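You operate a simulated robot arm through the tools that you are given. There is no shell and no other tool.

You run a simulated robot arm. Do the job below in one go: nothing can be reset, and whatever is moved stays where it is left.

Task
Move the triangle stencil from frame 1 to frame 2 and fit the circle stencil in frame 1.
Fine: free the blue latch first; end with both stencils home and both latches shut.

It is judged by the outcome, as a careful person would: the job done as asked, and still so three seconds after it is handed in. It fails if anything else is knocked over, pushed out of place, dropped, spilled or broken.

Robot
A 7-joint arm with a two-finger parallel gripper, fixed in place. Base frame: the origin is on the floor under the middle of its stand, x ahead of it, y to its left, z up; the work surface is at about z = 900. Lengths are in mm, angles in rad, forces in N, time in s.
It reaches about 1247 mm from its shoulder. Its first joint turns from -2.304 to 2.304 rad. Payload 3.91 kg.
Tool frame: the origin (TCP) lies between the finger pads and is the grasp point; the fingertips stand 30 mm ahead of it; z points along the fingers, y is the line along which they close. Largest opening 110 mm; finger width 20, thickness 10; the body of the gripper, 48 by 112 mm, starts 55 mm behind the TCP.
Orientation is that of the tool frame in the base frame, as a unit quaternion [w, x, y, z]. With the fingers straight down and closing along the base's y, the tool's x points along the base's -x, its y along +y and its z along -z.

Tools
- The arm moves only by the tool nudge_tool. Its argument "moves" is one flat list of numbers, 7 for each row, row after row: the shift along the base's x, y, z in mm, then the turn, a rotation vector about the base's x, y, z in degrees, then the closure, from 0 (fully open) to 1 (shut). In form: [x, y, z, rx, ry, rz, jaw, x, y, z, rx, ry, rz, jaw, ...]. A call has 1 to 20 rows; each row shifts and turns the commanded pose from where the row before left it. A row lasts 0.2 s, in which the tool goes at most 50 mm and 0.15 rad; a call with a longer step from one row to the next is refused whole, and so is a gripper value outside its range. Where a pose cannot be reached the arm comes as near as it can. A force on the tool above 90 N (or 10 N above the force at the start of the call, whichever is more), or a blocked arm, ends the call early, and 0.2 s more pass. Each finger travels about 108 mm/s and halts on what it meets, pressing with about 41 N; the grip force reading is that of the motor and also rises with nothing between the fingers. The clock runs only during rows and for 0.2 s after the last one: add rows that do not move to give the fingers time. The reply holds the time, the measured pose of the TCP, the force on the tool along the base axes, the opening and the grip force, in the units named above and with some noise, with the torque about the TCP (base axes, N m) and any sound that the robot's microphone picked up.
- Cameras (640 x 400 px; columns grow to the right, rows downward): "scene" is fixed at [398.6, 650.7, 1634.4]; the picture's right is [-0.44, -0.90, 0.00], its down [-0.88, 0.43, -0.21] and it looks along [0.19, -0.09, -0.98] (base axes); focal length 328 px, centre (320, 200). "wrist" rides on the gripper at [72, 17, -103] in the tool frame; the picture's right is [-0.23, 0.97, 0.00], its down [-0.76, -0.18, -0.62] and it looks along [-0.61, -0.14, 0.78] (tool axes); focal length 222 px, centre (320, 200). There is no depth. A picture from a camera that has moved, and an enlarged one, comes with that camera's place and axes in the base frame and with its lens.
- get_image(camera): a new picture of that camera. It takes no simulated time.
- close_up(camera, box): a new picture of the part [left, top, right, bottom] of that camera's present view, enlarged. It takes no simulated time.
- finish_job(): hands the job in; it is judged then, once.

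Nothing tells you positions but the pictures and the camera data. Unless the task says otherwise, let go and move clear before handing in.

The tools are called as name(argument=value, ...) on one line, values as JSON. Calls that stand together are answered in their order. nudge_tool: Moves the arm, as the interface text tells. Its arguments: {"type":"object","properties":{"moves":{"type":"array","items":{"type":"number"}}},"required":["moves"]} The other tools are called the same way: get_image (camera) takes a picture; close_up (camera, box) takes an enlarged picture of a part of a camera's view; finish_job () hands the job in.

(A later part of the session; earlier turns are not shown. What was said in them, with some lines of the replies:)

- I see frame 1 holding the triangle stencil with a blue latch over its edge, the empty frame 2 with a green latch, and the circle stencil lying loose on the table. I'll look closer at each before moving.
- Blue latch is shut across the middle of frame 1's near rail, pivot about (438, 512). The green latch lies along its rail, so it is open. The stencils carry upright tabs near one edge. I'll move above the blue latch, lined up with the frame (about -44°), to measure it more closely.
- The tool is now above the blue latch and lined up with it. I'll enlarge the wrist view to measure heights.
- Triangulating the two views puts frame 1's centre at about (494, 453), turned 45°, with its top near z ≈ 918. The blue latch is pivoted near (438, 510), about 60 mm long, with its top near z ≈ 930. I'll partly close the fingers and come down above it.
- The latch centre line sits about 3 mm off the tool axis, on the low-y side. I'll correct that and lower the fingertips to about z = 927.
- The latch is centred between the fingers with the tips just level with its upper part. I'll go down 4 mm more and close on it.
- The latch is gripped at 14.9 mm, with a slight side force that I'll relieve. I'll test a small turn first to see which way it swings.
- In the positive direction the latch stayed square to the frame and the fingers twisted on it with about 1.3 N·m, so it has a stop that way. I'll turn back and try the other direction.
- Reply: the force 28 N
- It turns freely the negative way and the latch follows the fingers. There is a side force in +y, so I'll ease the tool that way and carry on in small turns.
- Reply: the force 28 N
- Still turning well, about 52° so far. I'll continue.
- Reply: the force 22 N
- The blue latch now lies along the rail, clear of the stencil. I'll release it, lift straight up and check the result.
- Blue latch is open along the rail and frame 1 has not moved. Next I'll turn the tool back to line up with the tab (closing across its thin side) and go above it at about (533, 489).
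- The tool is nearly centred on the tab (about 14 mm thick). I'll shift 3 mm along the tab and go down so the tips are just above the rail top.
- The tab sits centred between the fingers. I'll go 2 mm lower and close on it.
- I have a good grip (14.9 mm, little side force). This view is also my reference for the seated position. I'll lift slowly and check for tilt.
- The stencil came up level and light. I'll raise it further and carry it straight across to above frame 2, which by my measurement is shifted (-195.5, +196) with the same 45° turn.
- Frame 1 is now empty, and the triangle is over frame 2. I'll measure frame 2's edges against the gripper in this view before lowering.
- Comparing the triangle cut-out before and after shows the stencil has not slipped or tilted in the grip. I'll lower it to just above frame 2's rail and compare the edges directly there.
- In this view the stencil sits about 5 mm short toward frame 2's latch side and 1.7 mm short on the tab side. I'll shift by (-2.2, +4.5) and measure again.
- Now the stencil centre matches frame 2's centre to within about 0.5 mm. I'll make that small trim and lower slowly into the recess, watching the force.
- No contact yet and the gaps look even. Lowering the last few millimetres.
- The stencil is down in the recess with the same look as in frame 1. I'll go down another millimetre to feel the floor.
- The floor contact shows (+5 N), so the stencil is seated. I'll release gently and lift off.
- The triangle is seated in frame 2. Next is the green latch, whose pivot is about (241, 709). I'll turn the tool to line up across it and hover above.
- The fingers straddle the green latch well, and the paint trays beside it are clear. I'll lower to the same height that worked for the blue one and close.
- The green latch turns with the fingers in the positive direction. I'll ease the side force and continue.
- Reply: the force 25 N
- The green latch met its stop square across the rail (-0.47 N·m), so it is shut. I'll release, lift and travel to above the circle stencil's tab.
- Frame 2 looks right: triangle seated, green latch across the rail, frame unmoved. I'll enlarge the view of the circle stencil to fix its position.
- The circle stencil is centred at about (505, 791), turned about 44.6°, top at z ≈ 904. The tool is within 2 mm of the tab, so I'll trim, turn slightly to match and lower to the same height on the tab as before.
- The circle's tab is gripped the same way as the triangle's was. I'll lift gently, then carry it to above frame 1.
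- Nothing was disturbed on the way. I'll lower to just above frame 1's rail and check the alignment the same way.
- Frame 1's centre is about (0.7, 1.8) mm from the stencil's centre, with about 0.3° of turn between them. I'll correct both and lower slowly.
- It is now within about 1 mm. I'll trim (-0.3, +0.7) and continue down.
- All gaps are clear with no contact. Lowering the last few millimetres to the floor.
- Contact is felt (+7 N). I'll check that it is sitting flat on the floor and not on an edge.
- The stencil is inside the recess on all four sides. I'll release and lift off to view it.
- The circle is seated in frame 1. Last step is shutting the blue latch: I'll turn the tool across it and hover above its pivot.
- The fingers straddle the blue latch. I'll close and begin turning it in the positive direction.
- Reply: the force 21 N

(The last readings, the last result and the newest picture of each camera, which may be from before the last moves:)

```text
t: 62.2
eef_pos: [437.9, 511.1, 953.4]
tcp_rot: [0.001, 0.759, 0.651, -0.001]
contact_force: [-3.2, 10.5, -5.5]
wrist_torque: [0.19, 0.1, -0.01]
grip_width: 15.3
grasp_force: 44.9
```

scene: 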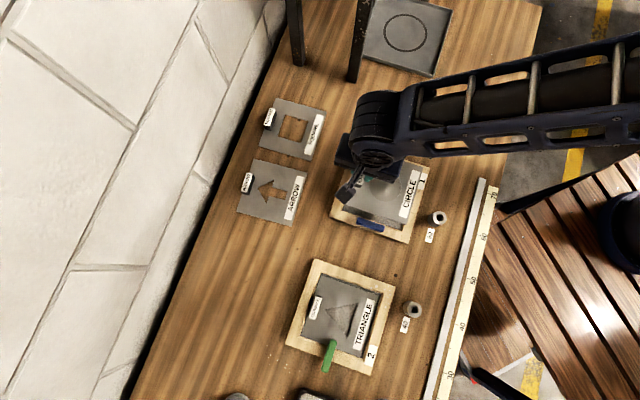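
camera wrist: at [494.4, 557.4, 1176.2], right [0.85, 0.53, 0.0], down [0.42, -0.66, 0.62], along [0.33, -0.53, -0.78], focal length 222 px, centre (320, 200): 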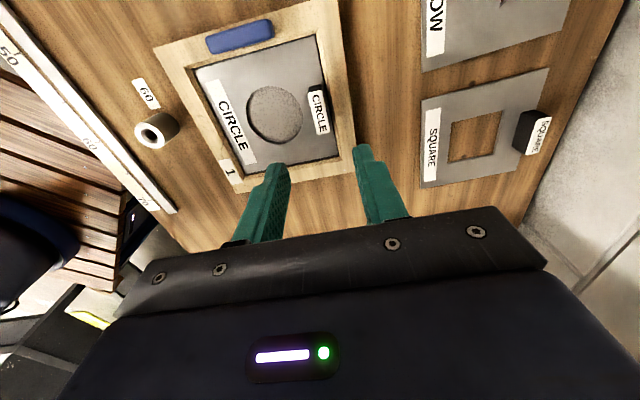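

The latch follows smoothly with low forces, about 36° so far. I'll continue.

nudge_tool(moves=[-0.2, 0.7, 0, 0, 0, 8, 1, 0, 0, 0, 0, 0, 8, 1, 0, 0, 0, 0, 0, 8, 1, 0, 0, 0, 0, 0, 0, 1])

close_up(camera="wrist", box=[240, 60, 400, 220])

```text
t: 63.2
eef_pos: [437.0, 509.5, 953.0]
tcp_rot: [0.001, 0.607, 0.795, 0.0]
contact_force: [-9.3, -7.6, -5.6]
wrist_torque: [-0.04, 0.25, 0.0]
grip_width: 14.7
grasp_force: 44.8
```

```text
2.50 times, centred on (320, 140) of wrist
camera zoom: at [435.2, 585.2, 1056.9], right [1.0, 0.04, 0.0], down [0.03, -0.78, 0.62], along [0.02, -0.62, -0.78], focal length 555 px, centre (320, 350)
```

zoom: 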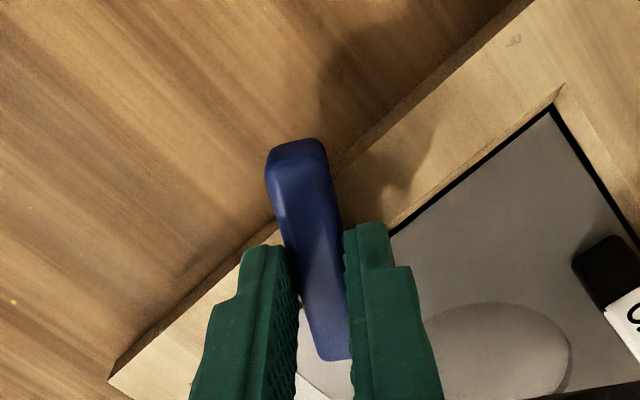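

nudge_tool(moves=[-0.6, -0.5, 0, 0, 0, 8, 1, 0, 0, 0, 0, 0, 8, 1, 0, 0, 0, 0, 0, 7, 1, 0, 0, 0, 0, 0, 0, 1])

```text
t: 64.2
eef_pos: [437.4, 510.7, 953.6]
tcp_rot: [0.001, 0.437, 0.9, -0.001]
contact_force: [-8.0, -18.7, -3.9]
wrist_torque: [-0.05, 0.7, 0.01]
grip_width: 15.0
grasp_force: 45.0
```

Only about 7° remain. I'll ease the side force and turn it up to its stop.

nudge_tool(moves=[-0.5, -1.2, 0, 0, 0, 5, 1, 0, 0, 0, 0, 0, 2.5, 1, 0, 0, 0, 0, 0, 0, 1])

close_up(camera="wrist", box=[240, 60, 400, 220])

```text
t: 65.0
eef_pos: [437.4, 510.2, 954.4]
tcp_rot: [0.0, 0.378, 0.926, 0.0]
contact_force: [-6.3, -5.9, -6.9]
wrist_torque: [0.08, 0.43, -0.56]
grip_width: 14.7
grasp_force: 45.9
```

```text
2.50 times, centred on (320, 140) of wrist
camera zoom: at [397.3, 573.1, 1057.1], right [0.84, 0.54, 0.0], down [0.42, -0.66, 0.62], along [0.34, -0.53, -0.78], focal length 555 px, centre (320, 350)
```

zoom: 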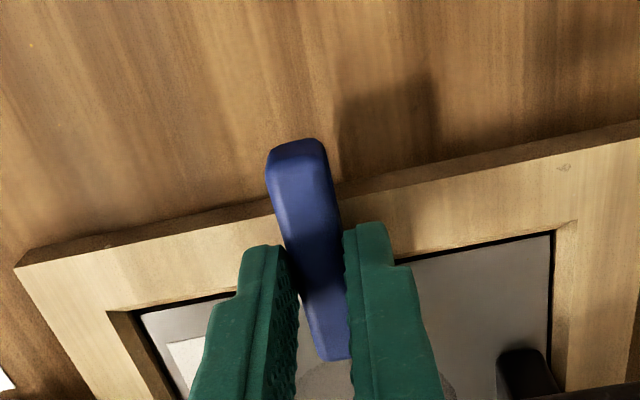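

The blue latch is against its stop (-0.56 N·m), square across the rail over the circle stencil. I'll release, lift and move clear of the view.

nudge_tool(moves=[0, 0, 0, 0, 0, 0, 0.8, 0, 0, 0, 0, 0, 0, 0.6, 0, 0, 0, 0, 0, 0, 0.6, 0, 0, 30, 0, 0, 0, 0.6, 0, 0, 40, 0, 0, 0, 0.6, 0, 0, 45, 0, 0, 0, 0.6, 0, 0, 45, 0, 0, 0, 0.6, 0, -30, 40, 0, 0, 0, 0.6, 0, -40, 30, 0, 0, 0, 0.6, 0, -45, 20, 0, 0, 0, 0.6, 0, -45, 0, 0, 0, 0, 0.6, 0, -45, 0, 0, 0, 0, 0.6, 0, -45, 0, 0, 0, 0, 0.6, 0, 0, 0, 0, 0, 0, 0.6])

get_image(camera="scene")

close_up(camera="scene", box=[320, 130, 450, 250])

close_up(camera="scene", box=[270, 250, 430, 400])

```text
t: 68.0
eef_pos: [435.0, 258.1, 1203.6]
tcp_rot: [0.001, 0.378, 0.926, 0.0]
contact_force: [0.5, 0.6, -0.9]
wrist_torque: [-0.04, 0.02, -0.01]
grip_width: 44.0
grasp_force: 0.1
```

```text
taken
```

scene: 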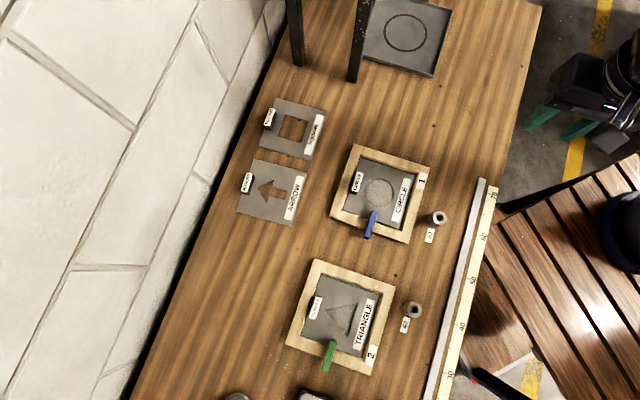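

```text
3.33 times, centred on (385, 190) of scene
camera zoom: at [398.6, 650.7, 1634.4], right [-0.44, -0.9, 0.0], down [-0.88, 0.43, -0.21], along [0.19, -0.09, -0.98], focal length 1094 px, centre (103, 233)
```

zoom: 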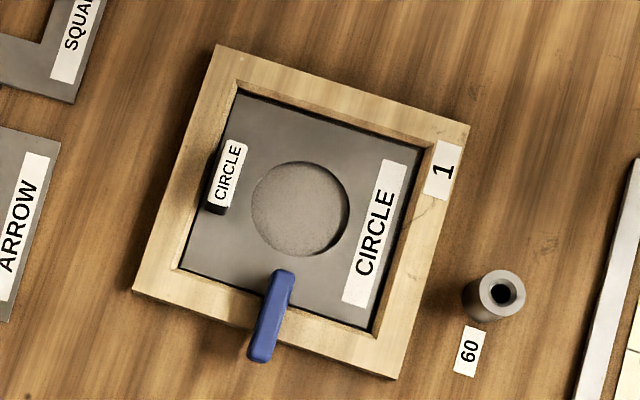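

```text
2.67 times, centred on (350, 325) of scene
camera zoom: at [398.6, 650.7, 1634.4], right [-0.44, -0.9, 0.0], down [-0.88, 0.43, -0.21], along [0.19, -0.09, -0.98], focal length 875 px, centre (240, -133)
```

zoom: 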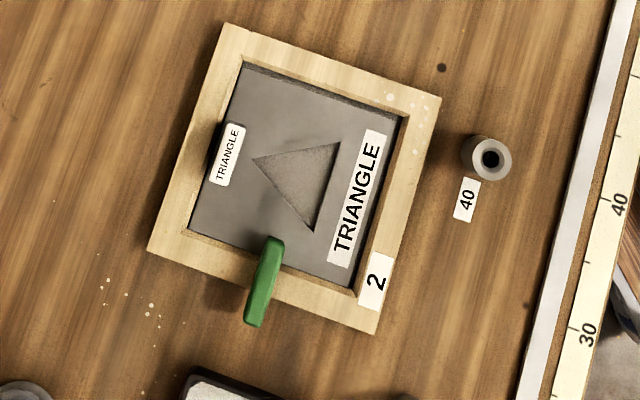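

Both stencils look home: the circle in frame 1 under the blue latch and the triangle in frame 2 under the green latch. The frames and everything else are where they were, and the arm is clear, so I'm handing in.

finish_job()

```text
The job is handed in.
```

The job is done and handed in: the triangle stencil is seated in frame 2, the circle stencil is in frame 1, and both latches are shut.

I freed the blue latch first, then moved the triangle and shut the green latch over it. After that I fitted the circle and shut the blue latch. Each stencil touched the floor of its recess before I let go, and both latches were turned until they met their stops.

In the last scene pictures the frames had not moved and nothing else looked disturbed. The gripper is open and clear of the work.
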